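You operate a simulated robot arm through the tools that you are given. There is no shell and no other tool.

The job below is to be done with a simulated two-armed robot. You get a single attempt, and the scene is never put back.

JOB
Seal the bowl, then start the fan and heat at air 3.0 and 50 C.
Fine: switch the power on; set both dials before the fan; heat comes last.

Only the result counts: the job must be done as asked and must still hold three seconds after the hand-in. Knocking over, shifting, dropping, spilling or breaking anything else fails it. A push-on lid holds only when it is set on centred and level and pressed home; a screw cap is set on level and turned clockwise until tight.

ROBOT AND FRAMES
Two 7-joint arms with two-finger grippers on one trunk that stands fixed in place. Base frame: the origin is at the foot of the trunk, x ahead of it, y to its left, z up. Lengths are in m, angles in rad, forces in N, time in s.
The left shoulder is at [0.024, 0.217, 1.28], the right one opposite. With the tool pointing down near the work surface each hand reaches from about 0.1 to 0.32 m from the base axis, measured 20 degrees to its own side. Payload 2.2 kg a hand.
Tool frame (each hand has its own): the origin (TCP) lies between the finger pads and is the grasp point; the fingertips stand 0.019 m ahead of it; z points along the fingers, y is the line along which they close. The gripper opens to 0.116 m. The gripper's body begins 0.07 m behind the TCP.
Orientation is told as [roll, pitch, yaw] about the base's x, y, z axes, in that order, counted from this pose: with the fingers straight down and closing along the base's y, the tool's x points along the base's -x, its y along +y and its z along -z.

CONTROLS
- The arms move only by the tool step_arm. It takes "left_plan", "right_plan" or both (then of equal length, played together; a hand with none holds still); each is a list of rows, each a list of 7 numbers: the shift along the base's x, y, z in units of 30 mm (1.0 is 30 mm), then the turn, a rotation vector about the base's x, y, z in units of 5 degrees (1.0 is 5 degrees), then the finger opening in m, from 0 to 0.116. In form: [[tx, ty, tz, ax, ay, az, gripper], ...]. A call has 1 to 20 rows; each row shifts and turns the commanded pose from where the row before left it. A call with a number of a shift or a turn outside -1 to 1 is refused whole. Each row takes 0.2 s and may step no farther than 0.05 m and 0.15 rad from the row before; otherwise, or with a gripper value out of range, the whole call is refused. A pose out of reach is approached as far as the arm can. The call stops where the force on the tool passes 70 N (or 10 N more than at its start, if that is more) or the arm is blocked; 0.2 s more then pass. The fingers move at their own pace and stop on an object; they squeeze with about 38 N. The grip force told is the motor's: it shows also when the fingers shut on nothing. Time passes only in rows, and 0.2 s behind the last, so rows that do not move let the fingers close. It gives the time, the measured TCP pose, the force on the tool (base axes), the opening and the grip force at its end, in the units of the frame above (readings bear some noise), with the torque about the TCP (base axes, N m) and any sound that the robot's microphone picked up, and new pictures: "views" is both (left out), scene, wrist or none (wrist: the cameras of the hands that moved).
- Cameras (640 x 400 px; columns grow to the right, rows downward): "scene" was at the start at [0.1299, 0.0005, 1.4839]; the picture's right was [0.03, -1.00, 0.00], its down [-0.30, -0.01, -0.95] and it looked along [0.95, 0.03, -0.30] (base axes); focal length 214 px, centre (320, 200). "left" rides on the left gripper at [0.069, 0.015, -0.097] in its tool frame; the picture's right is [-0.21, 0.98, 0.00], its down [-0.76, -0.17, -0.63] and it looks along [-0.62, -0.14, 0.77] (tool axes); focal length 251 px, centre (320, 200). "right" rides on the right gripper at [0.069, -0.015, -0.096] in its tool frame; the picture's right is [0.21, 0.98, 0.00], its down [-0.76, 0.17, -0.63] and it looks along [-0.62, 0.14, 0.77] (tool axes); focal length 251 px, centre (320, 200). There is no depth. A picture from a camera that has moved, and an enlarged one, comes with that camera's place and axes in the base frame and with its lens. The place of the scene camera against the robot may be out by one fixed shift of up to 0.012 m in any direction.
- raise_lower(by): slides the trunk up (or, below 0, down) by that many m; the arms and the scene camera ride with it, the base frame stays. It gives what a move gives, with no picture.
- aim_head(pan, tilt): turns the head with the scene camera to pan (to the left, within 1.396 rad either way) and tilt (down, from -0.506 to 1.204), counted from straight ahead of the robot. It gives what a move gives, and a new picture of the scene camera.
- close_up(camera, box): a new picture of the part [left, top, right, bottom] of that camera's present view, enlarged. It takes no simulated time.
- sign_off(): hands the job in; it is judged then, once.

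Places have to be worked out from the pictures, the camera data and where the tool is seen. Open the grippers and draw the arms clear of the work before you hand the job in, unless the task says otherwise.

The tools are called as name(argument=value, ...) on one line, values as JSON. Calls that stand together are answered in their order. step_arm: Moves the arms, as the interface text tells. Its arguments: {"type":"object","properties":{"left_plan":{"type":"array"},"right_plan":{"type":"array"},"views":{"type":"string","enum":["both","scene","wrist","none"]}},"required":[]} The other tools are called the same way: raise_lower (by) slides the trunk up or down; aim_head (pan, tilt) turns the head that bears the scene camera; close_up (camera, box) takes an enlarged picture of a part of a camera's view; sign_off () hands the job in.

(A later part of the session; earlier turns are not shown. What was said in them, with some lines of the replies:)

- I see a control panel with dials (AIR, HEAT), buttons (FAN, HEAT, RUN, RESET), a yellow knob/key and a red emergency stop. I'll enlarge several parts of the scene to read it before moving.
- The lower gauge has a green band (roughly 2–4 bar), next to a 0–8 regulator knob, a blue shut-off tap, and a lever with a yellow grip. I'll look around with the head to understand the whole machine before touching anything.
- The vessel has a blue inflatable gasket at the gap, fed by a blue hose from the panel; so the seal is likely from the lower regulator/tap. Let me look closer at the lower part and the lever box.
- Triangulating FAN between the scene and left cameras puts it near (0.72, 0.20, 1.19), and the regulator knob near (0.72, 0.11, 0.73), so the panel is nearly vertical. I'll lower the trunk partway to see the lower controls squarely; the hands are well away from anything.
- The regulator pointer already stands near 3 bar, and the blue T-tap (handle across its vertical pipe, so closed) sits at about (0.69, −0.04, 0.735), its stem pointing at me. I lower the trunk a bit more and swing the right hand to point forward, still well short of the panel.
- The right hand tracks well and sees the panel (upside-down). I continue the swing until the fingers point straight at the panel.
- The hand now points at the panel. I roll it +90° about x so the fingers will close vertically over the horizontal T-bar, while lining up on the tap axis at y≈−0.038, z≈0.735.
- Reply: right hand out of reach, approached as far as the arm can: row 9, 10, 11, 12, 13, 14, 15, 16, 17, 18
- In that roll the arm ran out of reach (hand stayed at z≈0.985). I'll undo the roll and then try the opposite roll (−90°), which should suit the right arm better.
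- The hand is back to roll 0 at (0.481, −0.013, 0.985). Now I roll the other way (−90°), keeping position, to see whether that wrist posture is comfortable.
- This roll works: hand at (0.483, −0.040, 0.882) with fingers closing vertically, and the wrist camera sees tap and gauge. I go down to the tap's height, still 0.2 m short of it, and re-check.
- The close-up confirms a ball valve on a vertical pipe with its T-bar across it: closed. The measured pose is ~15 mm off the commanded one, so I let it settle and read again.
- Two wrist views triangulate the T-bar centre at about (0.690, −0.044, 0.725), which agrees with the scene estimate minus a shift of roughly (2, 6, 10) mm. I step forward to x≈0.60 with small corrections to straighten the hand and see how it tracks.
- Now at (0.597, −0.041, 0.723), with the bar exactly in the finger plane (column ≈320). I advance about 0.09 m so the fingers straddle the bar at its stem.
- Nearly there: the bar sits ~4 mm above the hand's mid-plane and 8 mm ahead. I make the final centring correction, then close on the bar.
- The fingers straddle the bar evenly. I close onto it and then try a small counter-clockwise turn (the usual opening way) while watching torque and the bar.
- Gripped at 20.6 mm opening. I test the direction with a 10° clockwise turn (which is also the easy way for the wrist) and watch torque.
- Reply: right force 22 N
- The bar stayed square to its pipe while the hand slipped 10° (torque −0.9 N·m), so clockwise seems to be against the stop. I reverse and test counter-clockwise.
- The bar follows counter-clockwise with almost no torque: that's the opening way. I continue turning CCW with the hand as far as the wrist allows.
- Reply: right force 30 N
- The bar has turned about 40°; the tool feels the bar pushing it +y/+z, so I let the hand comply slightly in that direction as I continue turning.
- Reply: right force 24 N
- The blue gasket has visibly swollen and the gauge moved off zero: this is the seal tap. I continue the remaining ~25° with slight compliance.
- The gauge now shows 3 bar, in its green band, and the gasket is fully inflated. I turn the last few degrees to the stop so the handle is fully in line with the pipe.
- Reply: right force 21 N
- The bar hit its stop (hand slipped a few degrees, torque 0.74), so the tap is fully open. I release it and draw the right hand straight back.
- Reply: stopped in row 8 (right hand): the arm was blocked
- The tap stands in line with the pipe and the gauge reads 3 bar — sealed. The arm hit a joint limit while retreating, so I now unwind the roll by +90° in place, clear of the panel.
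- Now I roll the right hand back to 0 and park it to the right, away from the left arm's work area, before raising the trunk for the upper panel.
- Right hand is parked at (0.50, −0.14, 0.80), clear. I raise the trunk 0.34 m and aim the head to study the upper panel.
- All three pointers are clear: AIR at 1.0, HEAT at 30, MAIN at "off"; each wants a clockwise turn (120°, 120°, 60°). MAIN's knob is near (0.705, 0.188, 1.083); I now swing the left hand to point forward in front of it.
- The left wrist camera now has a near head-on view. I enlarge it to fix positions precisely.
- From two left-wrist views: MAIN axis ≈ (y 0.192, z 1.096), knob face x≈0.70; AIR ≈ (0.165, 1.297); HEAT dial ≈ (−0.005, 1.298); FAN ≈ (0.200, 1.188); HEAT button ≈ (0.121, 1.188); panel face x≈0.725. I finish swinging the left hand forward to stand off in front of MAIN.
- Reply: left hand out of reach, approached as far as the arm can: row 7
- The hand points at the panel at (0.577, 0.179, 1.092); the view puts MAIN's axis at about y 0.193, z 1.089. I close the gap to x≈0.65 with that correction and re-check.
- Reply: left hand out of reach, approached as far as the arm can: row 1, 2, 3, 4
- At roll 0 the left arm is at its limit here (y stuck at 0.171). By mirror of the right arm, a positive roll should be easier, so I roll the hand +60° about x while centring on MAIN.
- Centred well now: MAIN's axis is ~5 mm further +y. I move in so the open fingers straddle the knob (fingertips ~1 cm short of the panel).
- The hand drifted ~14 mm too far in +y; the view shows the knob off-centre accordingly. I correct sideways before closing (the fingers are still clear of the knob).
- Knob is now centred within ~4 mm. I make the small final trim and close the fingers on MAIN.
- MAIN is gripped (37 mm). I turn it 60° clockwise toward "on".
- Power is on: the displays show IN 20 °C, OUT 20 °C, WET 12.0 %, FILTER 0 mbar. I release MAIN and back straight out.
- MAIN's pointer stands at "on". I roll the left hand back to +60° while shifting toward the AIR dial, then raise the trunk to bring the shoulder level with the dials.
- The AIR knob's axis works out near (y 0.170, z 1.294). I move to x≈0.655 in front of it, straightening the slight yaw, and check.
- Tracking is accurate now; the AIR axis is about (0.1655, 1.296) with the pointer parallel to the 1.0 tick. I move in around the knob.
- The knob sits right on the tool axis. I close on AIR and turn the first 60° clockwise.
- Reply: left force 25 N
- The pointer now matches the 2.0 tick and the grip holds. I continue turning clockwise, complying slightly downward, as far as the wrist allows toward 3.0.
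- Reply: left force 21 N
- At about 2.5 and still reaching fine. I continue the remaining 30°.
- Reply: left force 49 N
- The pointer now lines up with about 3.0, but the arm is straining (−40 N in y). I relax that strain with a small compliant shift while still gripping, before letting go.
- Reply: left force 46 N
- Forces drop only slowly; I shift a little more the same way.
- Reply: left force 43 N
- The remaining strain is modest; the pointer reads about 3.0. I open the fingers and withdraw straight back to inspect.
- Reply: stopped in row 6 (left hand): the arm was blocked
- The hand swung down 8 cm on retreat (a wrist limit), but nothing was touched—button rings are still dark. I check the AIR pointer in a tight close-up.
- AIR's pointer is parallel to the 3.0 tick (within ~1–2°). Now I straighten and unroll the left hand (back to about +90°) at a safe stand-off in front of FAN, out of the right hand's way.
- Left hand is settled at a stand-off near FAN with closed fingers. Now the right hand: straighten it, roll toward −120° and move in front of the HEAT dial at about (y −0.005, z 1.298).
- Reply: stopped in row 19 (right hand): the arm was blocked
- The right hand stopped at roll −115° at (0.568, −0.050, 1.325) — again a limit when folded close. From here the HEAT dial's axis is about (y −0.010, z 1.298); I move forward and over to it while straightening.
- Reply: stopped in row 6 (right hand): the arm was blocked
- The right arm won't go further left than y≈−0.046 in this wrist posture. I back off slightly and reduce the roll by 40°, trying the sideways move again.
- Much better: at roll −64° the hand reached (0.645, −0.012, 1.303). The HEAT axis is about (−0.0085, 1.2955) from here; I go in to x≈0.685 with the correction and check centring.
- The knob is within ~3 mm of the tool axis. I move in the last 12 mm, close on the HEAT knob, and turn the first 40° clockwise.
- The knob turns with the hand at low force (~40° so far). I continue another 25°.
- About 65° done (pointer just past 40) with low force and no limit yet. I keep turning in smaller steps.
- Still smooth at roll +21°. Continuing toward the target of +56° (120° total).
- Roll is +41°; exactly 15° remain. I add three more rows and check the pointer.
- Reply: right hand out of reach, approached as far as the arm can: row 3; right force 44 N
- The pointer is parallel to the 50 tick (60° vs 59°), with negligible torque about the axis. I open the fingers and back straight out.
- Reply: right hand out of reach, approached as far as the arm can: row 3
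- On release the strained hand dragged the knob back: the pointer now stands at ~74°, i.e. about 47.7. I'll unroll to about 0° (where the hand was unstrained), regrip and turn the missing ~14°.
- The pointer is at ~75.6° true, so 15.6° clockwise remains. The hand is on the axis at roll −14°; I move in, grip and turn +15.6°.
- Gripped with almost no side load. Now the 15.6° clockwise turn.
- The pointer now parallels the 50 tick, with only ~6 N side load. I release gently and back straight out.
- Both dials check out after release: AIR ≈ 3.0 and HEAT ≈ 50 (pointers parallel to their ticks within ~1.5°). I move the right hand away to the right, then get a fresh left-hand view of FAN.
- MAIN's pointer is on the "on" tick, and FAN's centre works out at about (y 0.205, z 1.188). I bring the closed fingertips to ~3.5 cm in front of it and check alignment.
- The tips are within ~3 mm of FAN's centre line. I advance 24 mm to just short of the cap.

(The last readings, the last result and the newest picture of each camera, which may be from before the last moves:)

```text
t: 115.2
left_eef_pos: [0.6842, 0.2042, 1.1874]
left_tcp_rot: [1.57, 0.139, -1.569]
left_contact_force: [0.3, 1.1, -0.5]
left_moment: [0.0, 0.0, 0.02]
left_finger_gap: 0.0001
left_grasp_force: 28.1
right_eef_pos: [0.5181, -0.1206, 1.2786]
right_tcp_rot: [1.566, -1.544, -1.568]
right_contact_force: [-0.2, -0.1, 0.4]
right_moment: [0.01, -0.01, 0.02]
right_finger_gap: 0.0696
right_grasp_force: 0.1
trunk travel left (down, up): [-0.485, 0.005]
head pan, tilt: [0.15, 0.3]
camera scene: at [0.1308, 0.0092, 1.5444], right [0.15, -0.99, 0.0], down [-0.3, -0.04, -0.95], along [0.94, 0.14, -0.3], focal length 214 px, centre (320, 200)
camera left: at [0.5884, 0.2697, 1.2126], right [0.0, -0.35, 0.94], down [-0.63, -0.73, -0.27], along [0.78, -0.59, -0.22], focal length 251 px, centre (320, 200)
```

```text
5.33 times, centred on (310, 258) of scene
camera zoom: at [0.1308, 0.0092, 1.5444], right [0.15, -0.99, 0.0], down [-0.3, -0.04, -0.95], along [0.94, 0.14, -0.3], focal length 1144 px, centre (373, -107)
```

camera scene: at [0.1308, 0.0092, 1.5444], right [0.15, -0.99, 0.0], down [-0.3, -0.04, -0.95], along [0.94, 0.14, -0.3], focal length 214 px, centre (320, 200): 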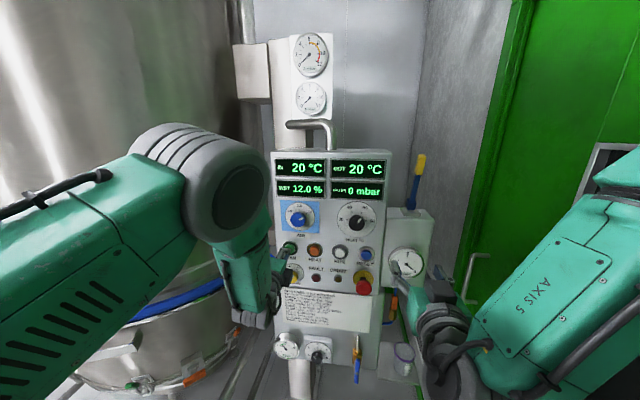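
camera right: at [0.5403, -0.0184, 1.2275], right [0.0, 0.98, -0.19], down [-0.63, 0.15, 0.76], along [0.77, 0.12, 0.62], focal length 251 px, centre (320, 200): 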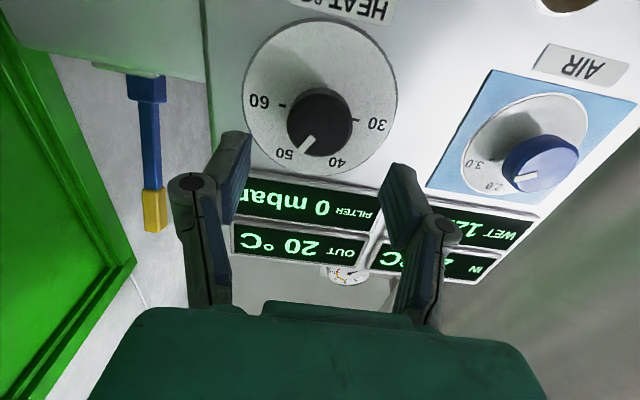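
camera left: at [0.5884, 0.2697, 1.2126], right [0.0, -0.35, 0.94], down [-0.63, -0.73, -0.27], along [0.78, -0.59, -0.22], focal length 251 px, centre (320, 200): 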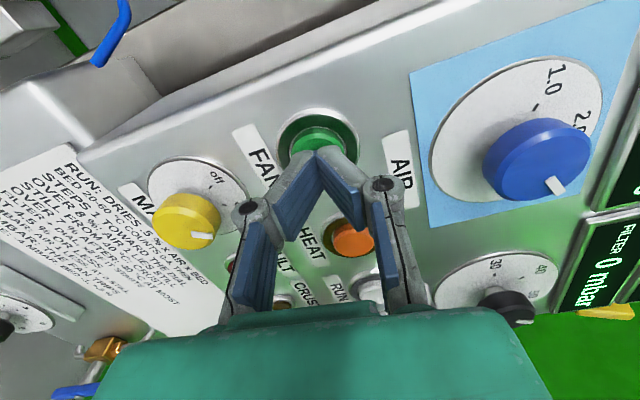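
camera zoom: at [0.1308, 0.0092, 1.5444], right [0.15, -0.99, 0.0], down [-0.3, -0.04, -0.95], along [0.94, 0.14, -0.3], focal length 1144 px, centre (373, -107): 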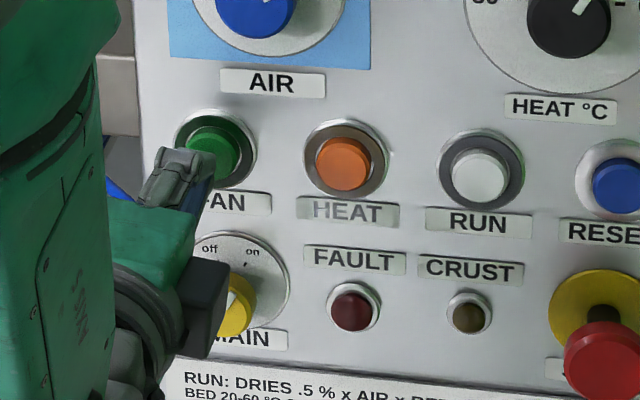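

No contact yet (tips at x≈0.703), well centred. I press forward in 3 mm steps.

step_arm(left_plan=[[0.1, 0, 0, 0, 0, 0, 0.0], [0.1, 0, 0, 0, 0, 0, 0.0], [0.1, 0, 0, 0, 0, 0, 0.0]], views="scene")

close_up(camera="scene", box=[250, 150, 400, 295])

```text
t: 116.0
left_eef_pos: [0.696, 0.2026, 1.1893]
left_tcp_rot: [1.571, 0.137, -1.569]
left_contact_force: [-0.2, -0.7, 0.3]
left_moment: [-0.03, -0.01, 0.0]
left_finger_gap: 0.0
left_grasp_force: 28.6
right_eef_pos: [0.5198, -0.1208, 1.278]
right_tcp_rot: [1.55, -1.544, -1.551]
right_contact_force: [0.3, -0.2, -0.8]
right_moment: [-0.02, -0.03, 0.04]
right_finger_gap: 0.0698
right_grasp_force: 0.1
trunk travel left (down, up): [-0.485, 0.005]
head pan, tilt: [0.15, 0.3]
camera scene: at [0.1315, 0.0093, 1.5443], right [0.15, -0.99, 0.0], down [-0.3, -0.04, -0.95], along [0.94, 0.14, -0.3], focal length 214 px, centre (320, 200)
```

scene: 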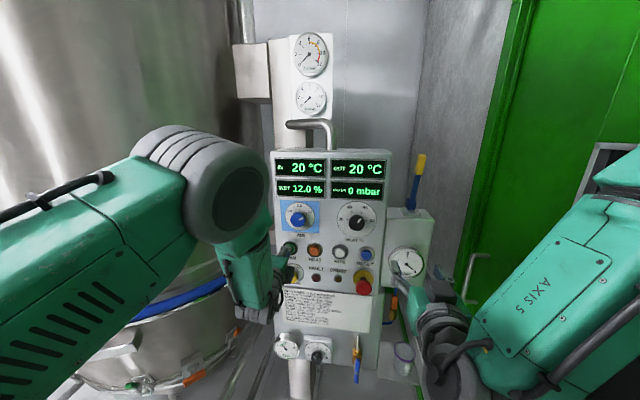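

```text
2.76 times, centred on (325, 222) of scene
camera zoom: at [0.1315, 0.0093, 1.5443], right [0.15, -0.99, 0.0], down [-0.3, -0.04, -0.95], along [0.94, 0.14, -0.3], focal length 592 px, centre (306, 138)
```

zoom: 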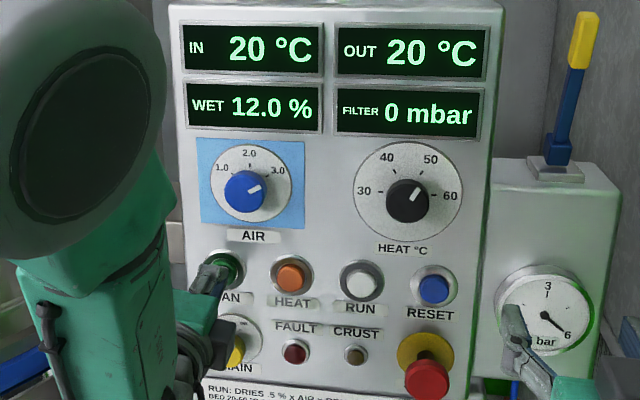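

Still no contact at tip x≈0.715. I continue pressing in small steps.

step_arm(left_plan=[[0.1, 0, 0, 0, 0, 0, 0.0], [0.1, 0, 0, 0, 0, 0, 0.0]], views="wrist")

```text
t: 116.7
left_eef_pos: [0.7011, 0.2023, 1.1877]
left_tcp_rot: [1.568, 0.137, -1.57]
left_contact_force: [-0.9, -0.3, 0.1]
left_moment: [0.05, -0.02, 0.0]
left_finger_gap: 0.0059
left_grasp_force: 28.0
right_eef_pos: [0.5195, -0.1213, 1.2773]
right_tcp_rot: [1.564, -1.546, -1.565]
right_contact_force: [-0.1, 0.1, 0.5]
right_moment: [0.02, 0.0, -0.02]
right_finger_gap: 0.0701
right_grasp_force: 0.1
trunk travel left (down, up): [-0.485, 0.005]
head pan, tilt: [0.15, 0.3]
camera left: at [0.6036, 0.2681, 1.2122], right [0.0, -0.35, 0.94], down [-0.63, -0.73, -0.27], along [0.78, -0.59, -0.22], focal length 251 px, centre (320, 200)
```

left: 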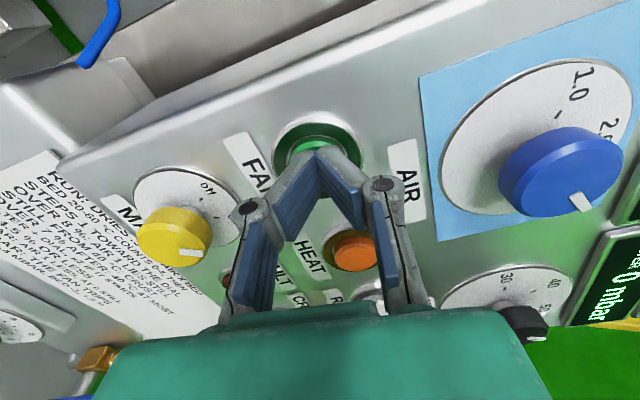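

The finger gap opened to 5.9 mm, so the tips are touching something. I take a close look before pressing on.

close_up(camera="left", box=[240, 80, 400, 200])

close_up(camera="scene", box=[262, 225, 342, 275])

```text
3.33 times, centred on (320, 140) of left
camera zoom: at [0.6036, 0.2681, 1.2122], right [0.0, -0.35, 0.94], down [-0.63, -0.73, -0.27], along [0.78, -0.59, -0.22], focal length 838 px, centre (320, 400)
```

zoom: 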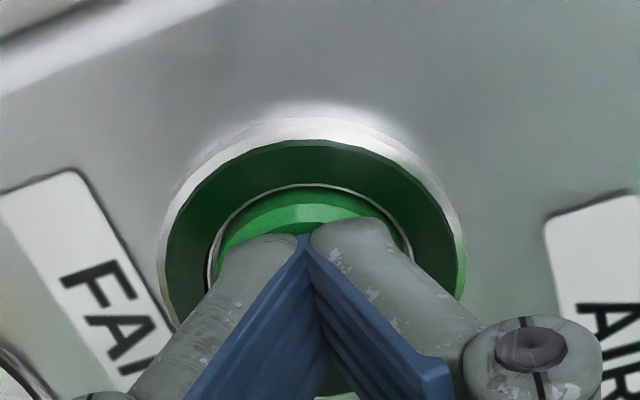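

```text
8.00 times, centred on (302, 250) of scene
camera zoom: at [0.131, 0.0093, 1.5443], right [0.15, -0.99, 0.0], down [-0.3, -0.04, -0.95], along [0.94, 0.14, -0.3], focal length 1716 px, centre (464, -200)
```

zoom: 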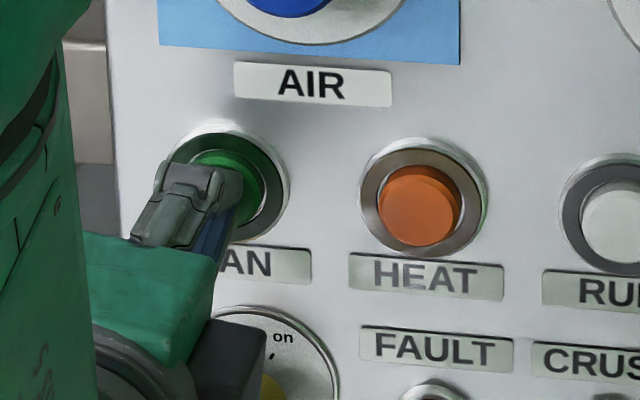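

The tips rest on the green cap, centred. I continue pressing in 3 mm steps.

step_arm(left_plan=[[0.1, 0, 0, 0, 0, 0, 0.0], [0.1, 0, 0, 0, 0, 0, 0.0]], views="both")

close_up(camera="scene", box=[262, 150, 402, 275])

```text
t: 117.2
left_eef_pos: [0.7039, 0.2013, 1.1867]
left_tcp_rot: [1.57, 0.139, -1.567]
left_contact_force: [-9.1, 0.0, -1.3]
left_moment: [-0.03, 0.02, -0.02]
left_finger_gap: 0.0059
left_grasp_force: 28.6
right_eef_pos: [0.5163, -0.121, 1.2784]
right_tcp_rot: [1.601, -1.544, -1.599]
right_contact_force: [0.9, -0.1, -0.2]
right_moment: [0.0, 0.02, 0.01]
right_finger_gap: 0.0698
right_grasp_force: 0.0
trunk travel left (down, up): [-0.485, 0.005]
head pan, tilt: [0.15, 0.3]
heard: click
camera scene: at [0.129, 0.0095, 1.5445], right [0.15, -0.99, 0.0], down [-0.3, -0.04, -0.95], along [0.94, 0.14, -0.3], focal length 214 px, centre (320, 200)
camera left: at [0.6072, 0.2681, 1.2122], right [0.0, -0.35, 0.94], down [-0.63, -0.73, -0.27], along [0.78, -0.59, -0.22], focal length 251 px, centre (320, 200)
```

scene: 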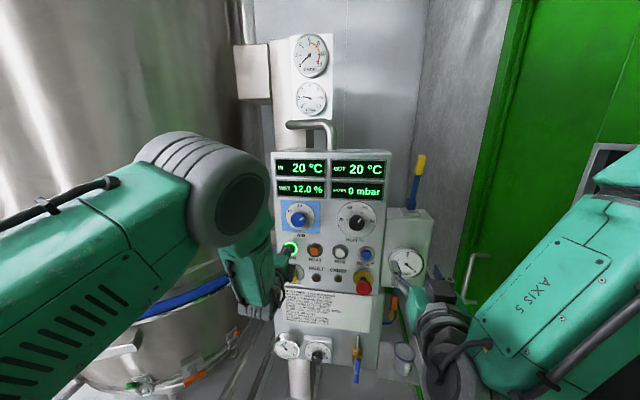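
left: 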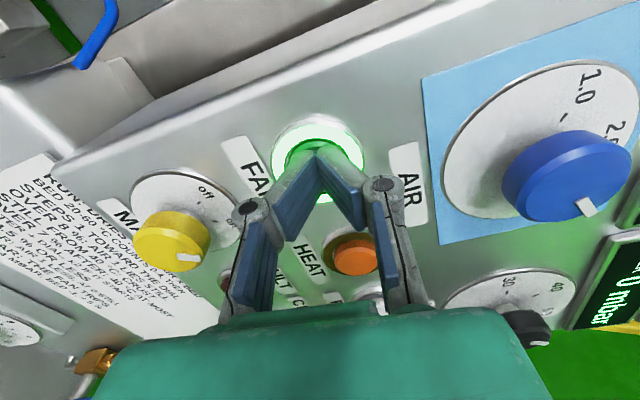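

```text
3.20 times, centred on (332, 212) of scene
camera zoom: at [0.129, 0.0095, 1.5445], right [0.15, -0.99, 0.0], down [-0.3, -0.04, -0.95], along [0.94, 0.14, -0.3], focal length 686 px, centre (282, 160)
```

zoom: 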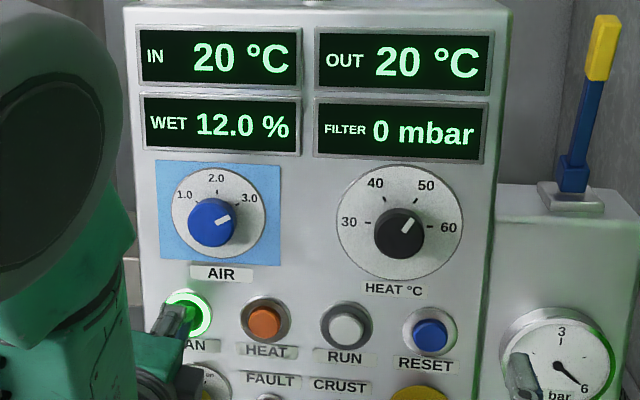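

A click, and FAN's ring is lit. I back off straight and check that it stays on.

step_arm(left_plan=[[-0.4, 0, 0, 0, 0, 0, 0.0], [-0.7, 0, 0, 0, 0, 0, 0.0], [-0.6, 0, 0, 0, 0, 0, 0.0], [0, 0, 0, 0, 0, 0, 0.0]], views="both")

close_up(camera="scene", box=[262, 150, 402, 290])

close_up(camera="scene", box=[270, 25, 350, 125])

```text
t: 118.2
left_eef_pos: [0.6539, 0.2012, 1.1864]
left_tcp_rot: [1.569, 0.136, -1.568]
left_contact_force: [-0.2, -0.7, 0.8]
left_moment: [-0.02, 0.0, -0.02]
left_finger_gap: 0.0
left_grasp_force: 28.6
right_eef_pos: [0.52, -0.1207, 1.2778]
right_tcp_rot: [1.535, -1.546, -1.534]
right_contact_force: [-0.5, -0.7, 0.0]
right_moment: [0.01, -0.02, -0.01]
right_finger_gap: 0.0698
right_grasp_force: 0.0
trunk travel left (down, up): [-0.485, 0.005]
head pan, tilt: [0.15, 0.3]
camera scene: at [0.1317, 0.0093, 1.5443], right [0.15, -0.99, 0.0], down [-0.3, -0.04, -0.95], along [0.94, 0.14, -0.3], focal length 214 px, centre (320, 200)
camera left: at [0.5578, 0.2671, 1.2108], right [0.0, -0.35, 0.94], down [-0.63, -0.73, -0.27], along [0.78, -0.59, -0.22], focal length 251 px, centre (320, 200)
```

scene: 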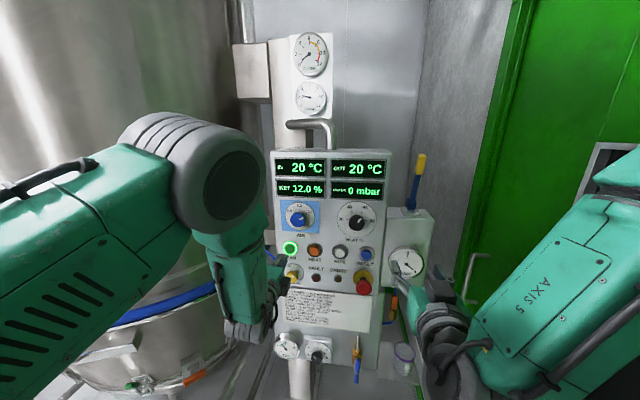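
left: 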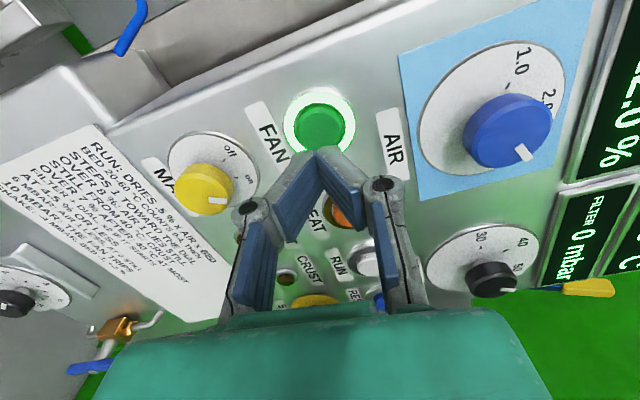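

```text
2.86 times, centred on (332, 220) of scene
camera zoom: at [0.1317, 0.0093, 1.5443], right [0.15, -0.99, 0.0], down [-0.3, -0.04, -0.95], along [0.94, 0.14, -0.3], focal length 613 px, centre (286, 143)
```

zoom: 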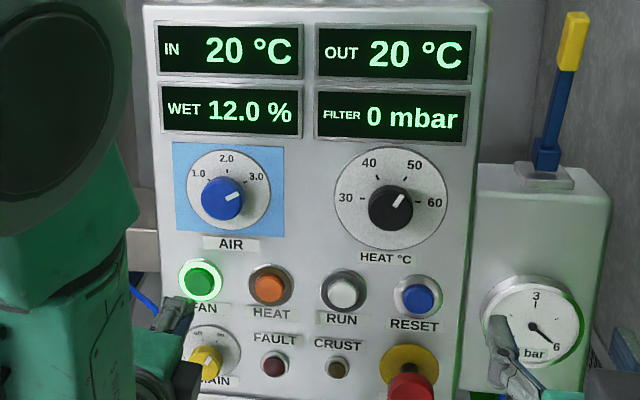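

```text
4.00 times, centred on (310, 75) of scene
camera zoom: at [0.1317, 0.0093, 1.5443], right [0.15, -0.99, 0.0], down [-0.3, -0.04, -0.95], along [0.94, 0.14, -0.3], focal length 858 px, centre (360, 700)
```

zoom: 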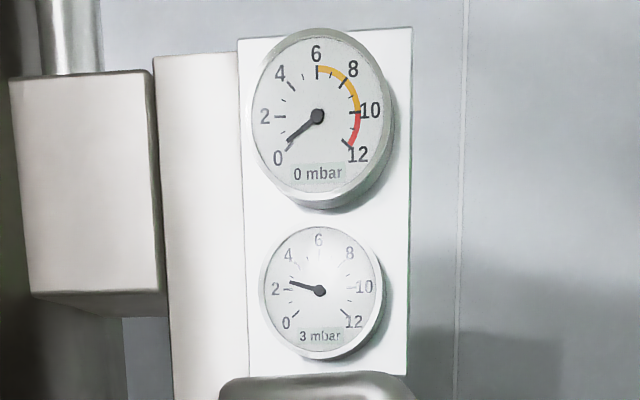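

FAN stays lit, no fault, and the lower pipe gauge reads 3 mbar — consistent with AIR 3. Now I shift the left hand 78 mm right to stand in front of the HEAT button.

step_arm(left_plan=[[0, -0.64, 0.01, 0, 0, 0, 0.0], [0, -0.64, 0.01, 0, 0, 0, 0.0], [0, -0.64, 0.01, 0, 0, 0, 0.0], [0, -0.65, 0.01, 0, 0, 0, 0.0], [0, 0, 0, 0, 0, 0, 0.0]], views="both")

close_up(camera="left", box=[220, 50, 420, 200])

```text
t: 119.5
left_eef_pos: [0.6569, 0.1334, 1.1845]
left_tcp_rot: [1.559, 0.128, -1.55]
left_contact_force: [-0.3, -0.6, 0.5]
left_moment: [0.03, 0.0, 0.0]
left_finger_gap: 0.0
left_grasp_force: 28.4
right_eef_pos: [0.5185, -0.1209, 1.2797]
right_tcp_rot: [1.562, -1.543, -1.562]
right_contact_force: [0.4, -0.3, 0.7]
right_moment: [0.0, 0.02, 0.0]
right_finger_gap: 0.0701
right_grasp_force: 0.0
trunk travel left (down, up): [-0.485, 0.005]
head pan, tilt: [0.15, 0.3]
camera scene: at [0.1309, 0.0086, 1.5444], right [0.15, -0.99, 0.0], down [-0.3, -0.04, -0.95], along [0.94, 0.14, -0.3], focal length 214 px, centre (320, 200)
camera left: at [0.5591, 0.1988, 1.21], right [0.02, -0.34, 0.94], down [-0.62, -0.74, -0.26], along [0.78, -0.58, -0.22], focal length 251 px, centre (320, 200)
```

scene: 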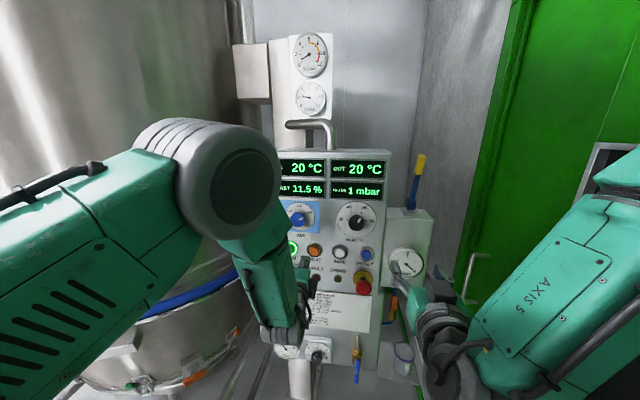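
left: 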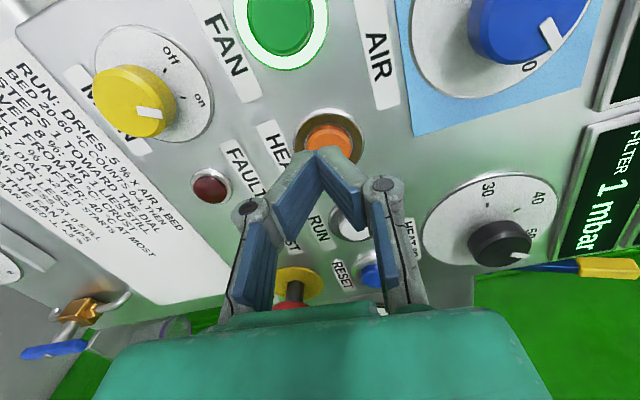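

```text
2.67 times, centred on (320, 125) of left
camera zoom: at [0.5591, 0.1988, 1.21], right [0.02, -0.34, 0.94], down [-0.62, -0.74, -0.26], along [0.78, -0.58, -0.22], focal length 670 px, centre (320, 400)
```

zoom: 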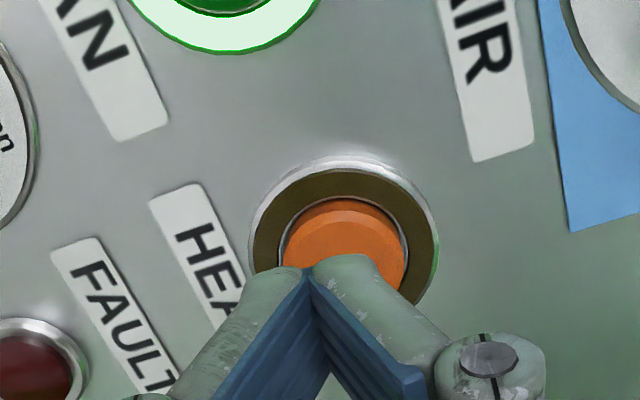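

WET has dropped to 11.5 % and FILTER reads 1 mbar, so the process clock is running; I should proceed briskly. HEAT's centre is at about (y 0.123, z 1.187); I centre and advance to just short of it.

step_arm(left_plan=[[0.2, -0.2, 0.05, 0, -0.07, -0.13, 0.0], [0.5, -0.15, 0.03, 0, -0.07, -0.12, 0.0], [0.4, 0, 0, 0, 0, 0, 0.0]], views="both")

close_up(camera="left", box=[220, 50, 420, 200])

close_up(camera="scene", box=[262, 150, 402, 290])

```text
t: 120.2
left_eef_pos: [0.6896, 0.1171, 1.1924]
left_tcp_rot: [1.583, 0.136, -1.585]
left_contact_force: [0.3, -0.5, 0.3]
left_moment: [-0.01, -0.02, 0.02]
left_finger_gap: 0.0001
left_grasp_force: 28.6
right_eef_pos: [0.5189, -0.12, 1.2773]
right_tcp_rot: [1.532, -1.545, -1.532]
right_contact_force: [-0.4, -0.3, 0.4]
right_moment: [0.02, -0.02, -0.01]
right_finger_gap: 0.07
right_grasp_force: 0.0
trunk travel left (down, up): [-0.485, 0.005]
head pan, tilt: [0.15, 0.3]
camera scene: at [0.1319, 0.0087, 1.5442], right [0.15, -0.99, 0.0], down [-0.3, -0.04, -0.95], along [0.94, 0.14, -0.3], focal length 214 px, centre (320, 200)
camera left: at [0.5937, 0.1847, 1.2148], right [-0.02, -0.34, 0.94], down [-0.64, -0.72, -0.27], along [0.77, -0.61, -0.21], focal length 251 px, centre (320, 200)
```

scene: 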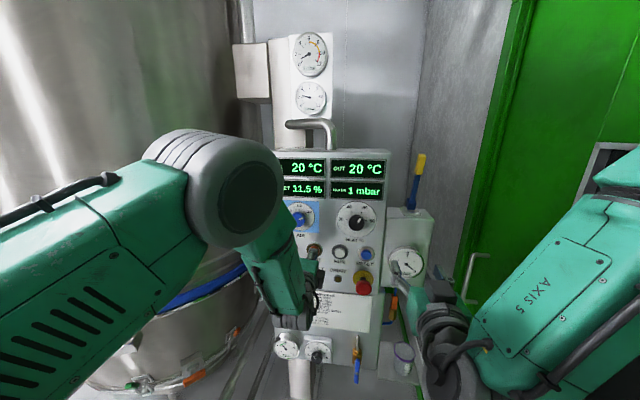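
left: 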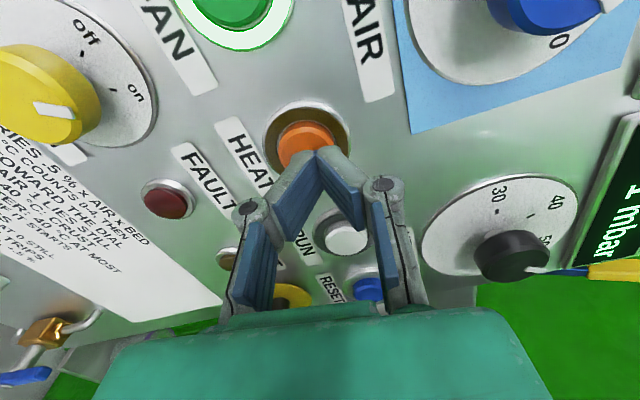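

```text
2.67 times, centred on (320, 125) of left
camera zoom: at [0.5937, 0.1847, 1.2148], right [-0.02, -0.34, 0.94], down [-0.64, -0.72, -0.27], along [0.77, -0.61, -0.21], focal length 670 px, centre (320, 400)
```

zoom: 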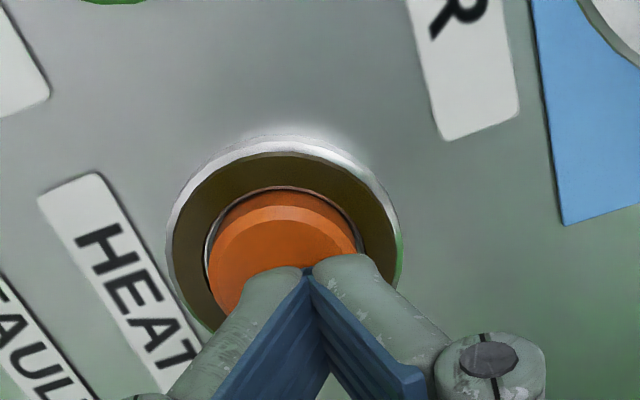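

```text
2.86 times, centred on (332, 220) of scene
camera zoom: at [0.1319, 0.0087, 1.5442], right [0.15, -0.99, 0.0], down [-0.3, -0.04, -0.95], along [0.94, 0.14, -0.3], focal length 613 px, centre (286, 143)
```

zoom: 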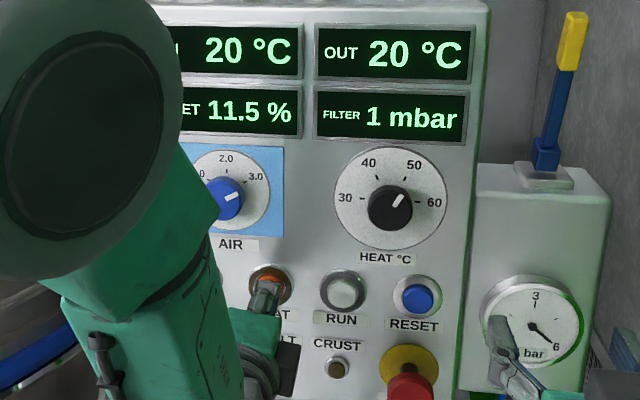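

The hand is ~9 mm too far right and 4 mm high of HEAT's cap. I correct that, staying short of contact.

step_arm(left_plan=[[0, 0.15, -0.07, 0, 0.04, 0.09, 0.0], [0.1, 0.12, -0.05, 0, 0.04, 0.09, 0.0]], views="both")

close_up(camera="left", box=[220, 50, 420, 200])

```text
t: 120.8
left_eef_pos: [0.6904, 0.1232, 1.1862]
left_tcp_rot: [1.574, 0.14, -1.577]
left_contact_force: [-0.3, -0.3, 0.4]
left_moment: [0.04, -0.01, 0.01]
left_finger_gap: 0.0
left_grasp_force: 28.6
right_eef_pos: [0.5185, -0.1205, 1.2778]
right_tcp_rot: [1.546, -1.547, -1.545]
right_contact_force: [0.5, -0.2, 0.5]
right_moment: [-0.02, -0.01, 0.03]
right_finger_gap: 0.0699
right_grasp_force: 0.1
trunk travel left (down, up): [-0.485, 0.005]
head pan, tilt: [0.15, 0.3]
camera scene: at [0.1317, 0.0088, 1.5443], right [0.15, -0.99, 0.0], down [-0.3, -0.04, -0.95], along [0.94, 0.14, -0.3], focal length 214 px, centre (320, 200)
camera left: at [0.5943, 0.1892, 1.211], right [0.0, -0.35, 0.94], down [-0.64, -0.72, -0.27], along [0.77, -0.6, -0.22], focal length 251 px, centre (320, 200)
```

scene: 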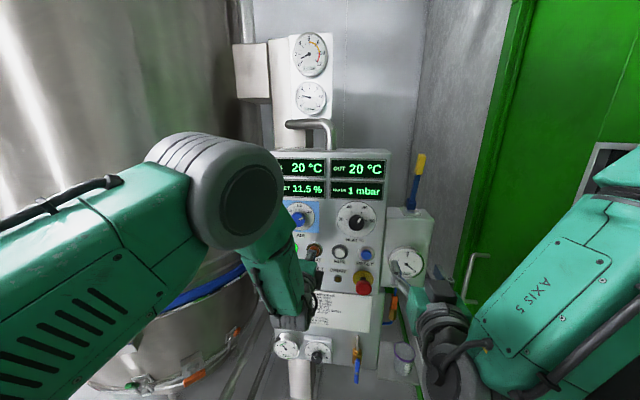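
left: 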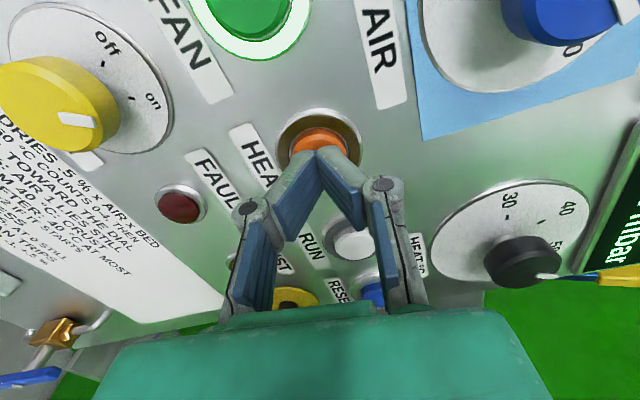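

```text
2.67 times, centred on (320, 125) of left
camera zoom: at [0.5943, 0.1892, 1.211], right [0.0, -0.35, 0.94], down [-0.64, -0.72, -0.27], along [0.77, -0.6, -0.22], focal length 670 px, centre (320, 400)
```

zoom: 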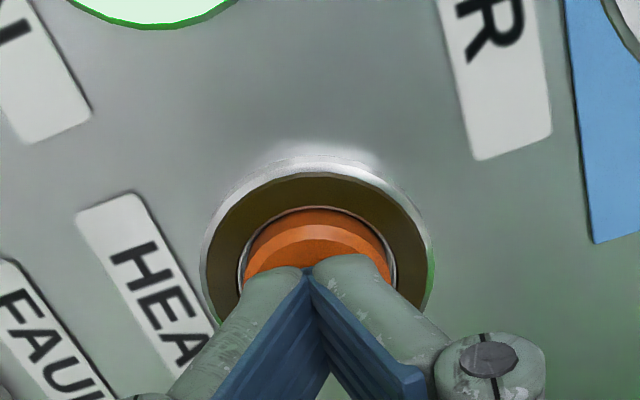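

Well aligned now on HEAT's cap. I press in, the same depth that clicked FAN.

step_arm(left_plan=[[0.2, 0, 0, 0, 0, 0, 0.0], [0.15, 0, 0, 0, 0, 0, 0.0], [0.12, 0, 0, 0, 0, 0, 0.0]], views="both")

close_up(camera="scene", box=[262, 150, 402, 290])

```text
t: 121.7
left_eef_pos: [0.7037, 0.1229, 1.1864]
left_tcp_rot: [1.575, 0.138, -1.574]
left_contact_force: [-3.4, 0.2, -0.6]
left_moment: [-0.02, 0.04, 0.02]
left_finger_gap: 0.0059
left_grasp_force: 28.4
right_eef_pos: [0.5177, -0.1222, 1.2789]
right_tcp_rot: [1.581, -1.545, -1.581]
right_contact_force: [0.3, -0.7, 0.3]
right_moment: [0.01, 0.03, -0.01]
right_finger_gap: 0.0699
right_grasp_force: 0.0
trunk travel left (down, up): [-0.485, 0.005]
head pan, tilt: [0.15, 0.3]
heard: click
camera scene: at [0.1301, 0.0093, 1.5444], right [0.15, -0.99, 0.0], down [-0.3, -0.04, -0.95], along [0.94, 0.14, -0.3], focal length 214 px, centre (320, 200)
camera left: at [0.6071, 0.1899, 1.2123], right [0.0, -0.35, 0.94], down [-0.63, -0.72, -0.27], along [0.77, -0.6, -0.22], focal length 251 px, centre (320, 200)
```

scene: 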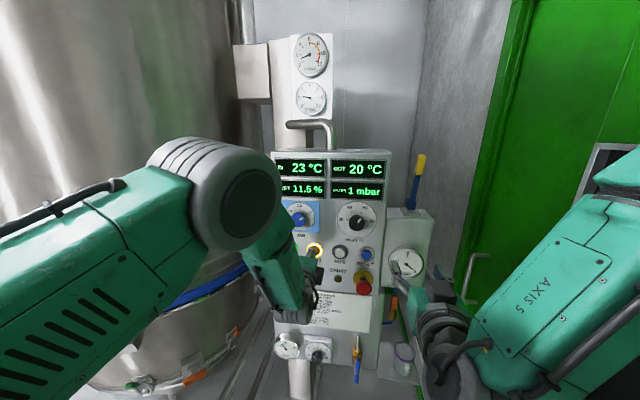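
left: 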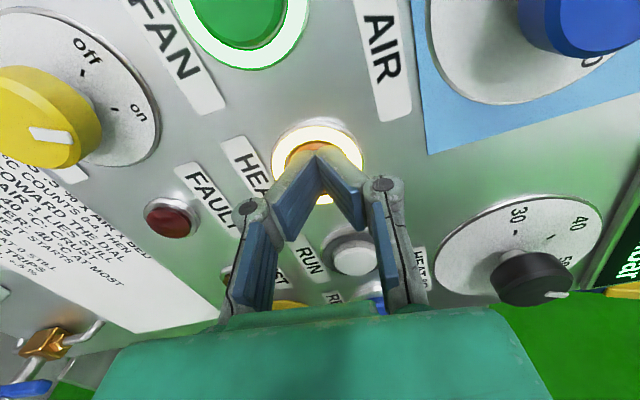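

```text
2.86 times, centred on (332, 220) of scene
camera zoom: at [0.1301, 0.0093, 1.5444], right [0.15, -0.99, 0.0], down [-0.3, -0.04, -0.95], along [0.94, 0.14, -0.3], focal length 613 px, centre (286, 143)
```

zoom: 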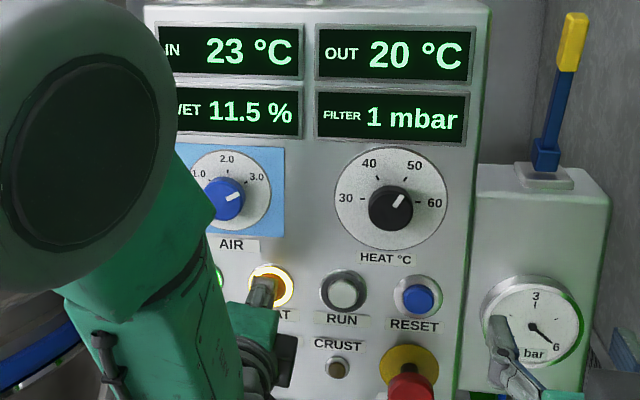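

Click heard, HEAT's ring is lit and IN has risen to 23 °C. I back the left hand straight off, open it, and draw the right hand back as well.

step_arm(left_plan=[[-0.4, 0, 0, 0, 0, 0, 0.0], [-0.8, 0, 0, 0, 0, 0, 0.0], [-0.8, 0, 0, 0, 0, 0, 0.03], [-0.8, 0, 0, 0, 0, 0, 0.06], [-0.8, 0, 0, 0, 0, 0, 0.06]], right_plan=[[0, 0, 0, 0, 0, 0, 0.07], [-0.3, -0.1, 0, 0, 0, 0, 0.07], [-0.4, -0.1, 0, 0, 0, 0, 0.07], [-0.4, -0.1, 0, 0, 0, 0, 0.07], [-0.4, -0.1, 0, 0, 0, 0, 0.07]], views="both")

close_up(camera="scene", box=[262, 150, 402, 290])

close_up(camera="scene", box=[262, 270, 402, 390])

close_up(camera="scene", box=[270, 25, 350, 125])

```text
t: 122.8
left_eef_pos: [0.596, 0.1331, 1.1808]
left_tcp_rot: [1.559, 0.127, -1.549]
left_contact_force: [-0.5, 0.2, 0.3]
left_moment: [0.01, 0.0, 0.01]
left_finger_gap: 0.0598
left_grasp_force: 0.0
right_eef_pos: [0.473, -0.1318, 1.2786]
right_tcp_rot: [1.596, -1.545, -1.596]
right_contact_force: [0.4, 0.6, -0.3]
right_moment: [0.02, 0.0, 0.0]
right_finger_gap: 0.0702
right_grasp_force: 0.0
trunk travel left (down, up): [-0.485, 0.005]
head pan, tilt: [0.15, 0.3]
camera scene: at [0.1293, 0.0084, 1.5445], right [0.15, -0.99, 0.0], down [-0.3, -0.04, -0.95], along [0.94, 0.14, -0.3], focal length 214 px, centre (320, 200)
camera right: at [0.3758, -0.1459, 1.2091], right [0.0, 0.98, -0.19], down [-0.63, 0.15, 0.76], along [0.77, 0.12, 0.62], focal length 251 px, centre (320, 200)
camera left: at [0.4982, 0.1977, 1.2054], right [0.02, -0.34, 0.94], down [-0.62, -0.74, -0.25], along [0.79, -0.58, -0.22], focal length 251 px, centre (320, 200)
```

scene: 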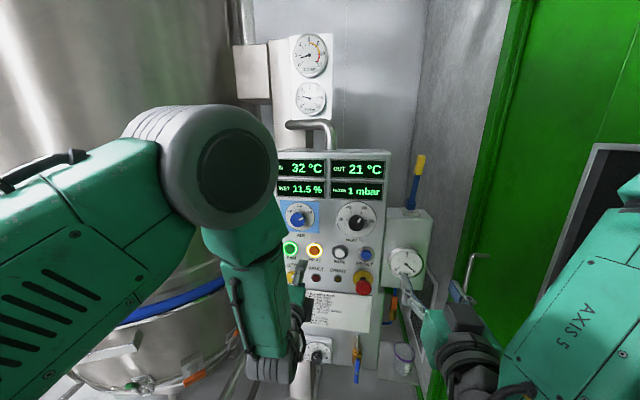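
right: 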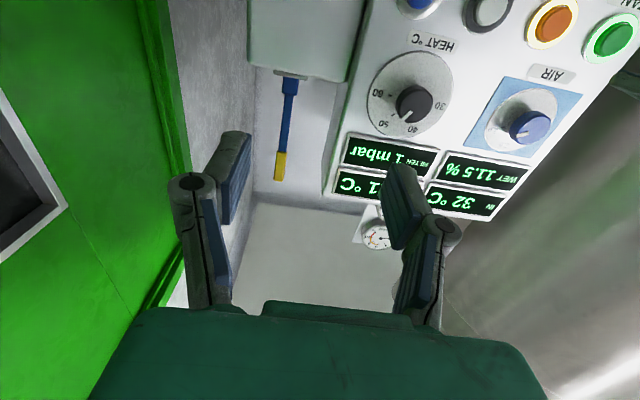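
left: 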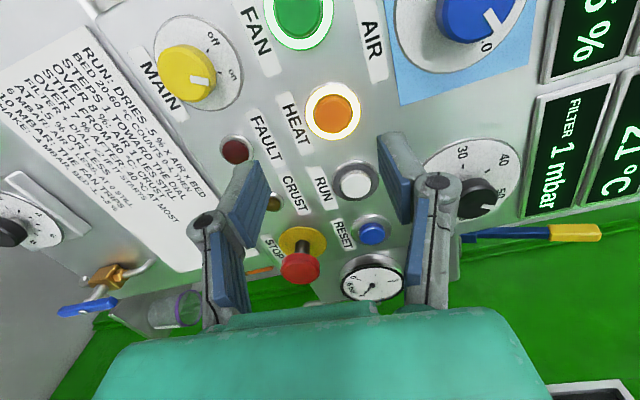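

```text
2.86 times, centred on (332, 220) of scene
camera zoom: at [0.1293, 0.0084, 1.5445], right [0.15, -0.99, 0.0], down [-0.3, -0.04, -0.95], along [0.94, 0.14, -0.3], focal length 613 px, centre (286, 143)
```

zoom: 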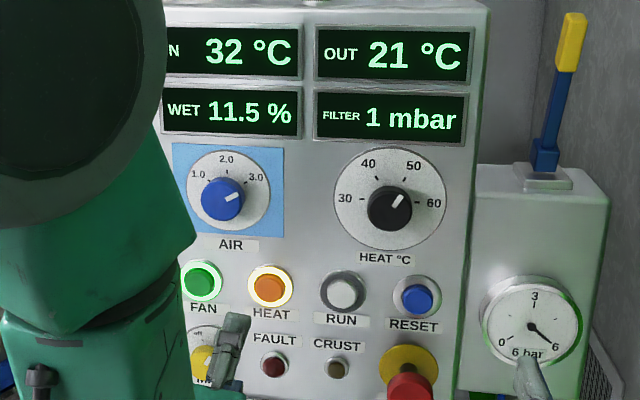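

```text
3.33 times, centred on (332, 330) of scene
camera zoom: at [0.1293, 0.0084, 1.5445], right [0.15, -0.99, 0.0], down [-0.3, -0.04, -0.95], along [0.94, 0.14, -0.3], focal length 715 px, centre (280, -233)
```

zoom: 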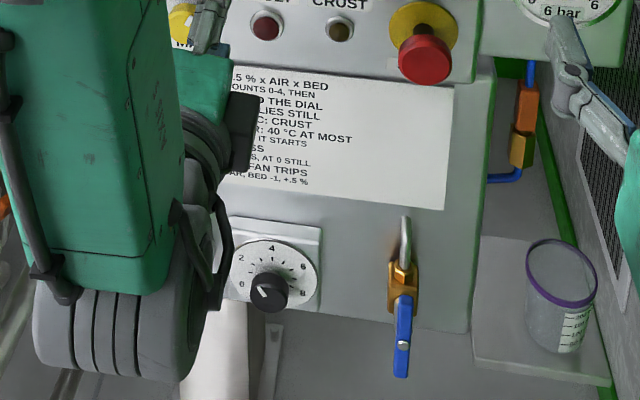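

```text
4.00 times, centred on (310, 75) of scene
camera zoom: at [0.1293, 0.0084, 1.5445], right [0.15, -0.99, 0.0], down [-0.3, -0.04, -0.95], along [0.94, 0.14, -0.3], focal length 858 px, centre (360, 700)
```

zoom: 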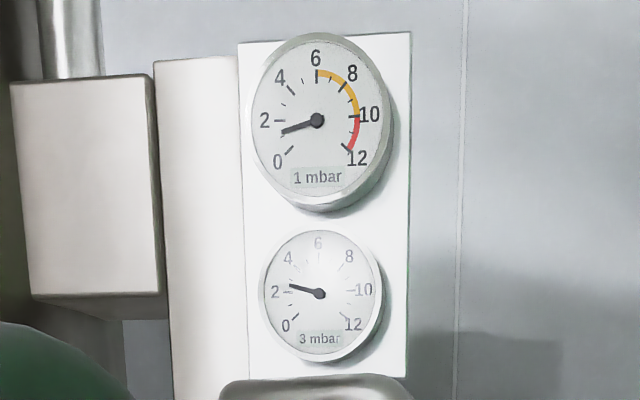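

Both rings stay lit, no fault, IN is at 32 °C and rising; FILTER steady at 1 mbar, tap open. I draw the left hand a little farther back and watch the IN reading settle toward 50.

step_arm(left_plan=[[-0.4, 0.1, 0, 0, 0, 0, 0.06], [-0.4, 0.1, 0, 0, 0, 0, 0.06], [-0.4, 0.1, 0, 0, 0, 0, 0.06], [0, 0, 0, 0, 0, 0, 0.06]], views="scene")

close_up(camera="scene", box=[262, 150, 402, 290])

```text
t: 123.8
left_eef_pos: [0.5617, 0.1434, 1.1789]
left_tcp_rot: [1.557, 0.123, -1.547]
left_contact_force: [0.0, 0.2, -0.5]
left_moment: [0.02, 0.02, 0.01]
left_finger_gap: 0.0601
left_grasp_force: 0.2
right_eef_pos: [0.4739, -0.1313, 1.2781]
right_tcp_rot: [1.555, -1.546, -1.555]
right_contact_force: [0.9, -0.3, -0.9]
right_moment: [-0.02, -0.03, 0.01]
right_finger_gap: 0.0699
right_grasp_force: 0.2
trunk travel left (down, up): [-0.485, 0.005]
head pan, tilt: [0.15, 0.3]
camera scene: at [0.1306, 0.0087, 1.5444], right [0.15, -0.99, 0.0], down [-0.3, -0.04, -0.95], along [0.94, 0.14, -0.3], focal length 214 px, centre (320, 200)
```

scene: 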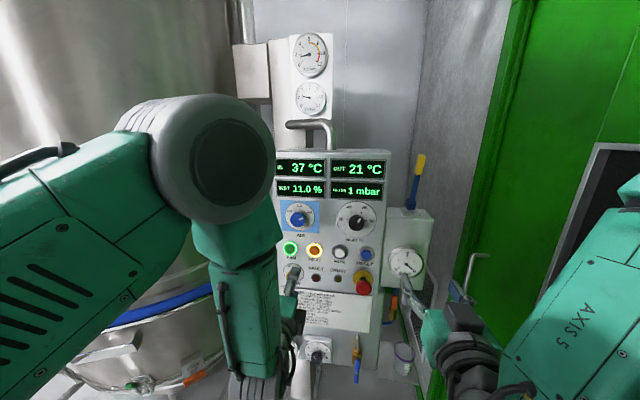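

```text
2.86 times, centred on (332, 220) of scene
camera zoom: at [0.1306, 0.0087, 1.5444], right [0.15, -0.99, 0.0], down [-0.3, -0.04, -0.95], along [0.94, 0.14, -0.3], focal length 613 px, centre (286, 143)
```

zoom: 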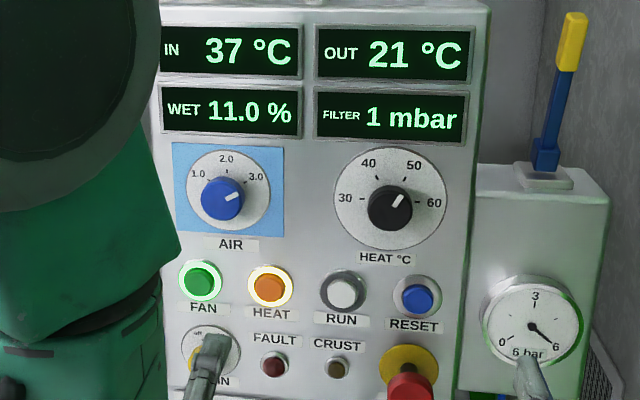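

Fan and heat are running with AIR 3.0 and HEAT 50 set, IN climbing (37 °C), no fault, seal tap open with the gasket inflated, and both hands open and clear of the panel. I hand the job in.

sign_off()

```text
The job is handed in.
```

I did the whole sequence and handed the job in. The bowl is sealed and the fan and heat are running at air 3.0 and 50 °C. I haven't had the judgement back.

- **Seal:** I opened the blue tap a full quarter turn. The seal gauge rose from 0 to 3 bar, inside its green band, and the gasket inflated. At hand-in my left arm blocked the gauge, so 3 bar is the last value I read; the tap and gasket still looked right.
- **Power:** MAIN is on and the displays lit up.
- **Dials:** Both were set before the fan. AIR reads about 3.0. HEAT reads about 50; releasing its knob dragged it back to about 47.7 the first time, so I gripped it again and corrected it.
- **Fan, then heat:** Each button clicked once and its ring stayed lit. The air gauge showed 3 mbar with the fan on.

In the last picture before hand-in, IN had climbed to 37 °C, WET had dropped from 12.0 % to 11.0 %, FILTER was steady at 1 mbar and FAULT was dark. I did not wait for IN to reach 50 °C. I saw nothing knocked or shifted, and both hands were open and clear of the panel.
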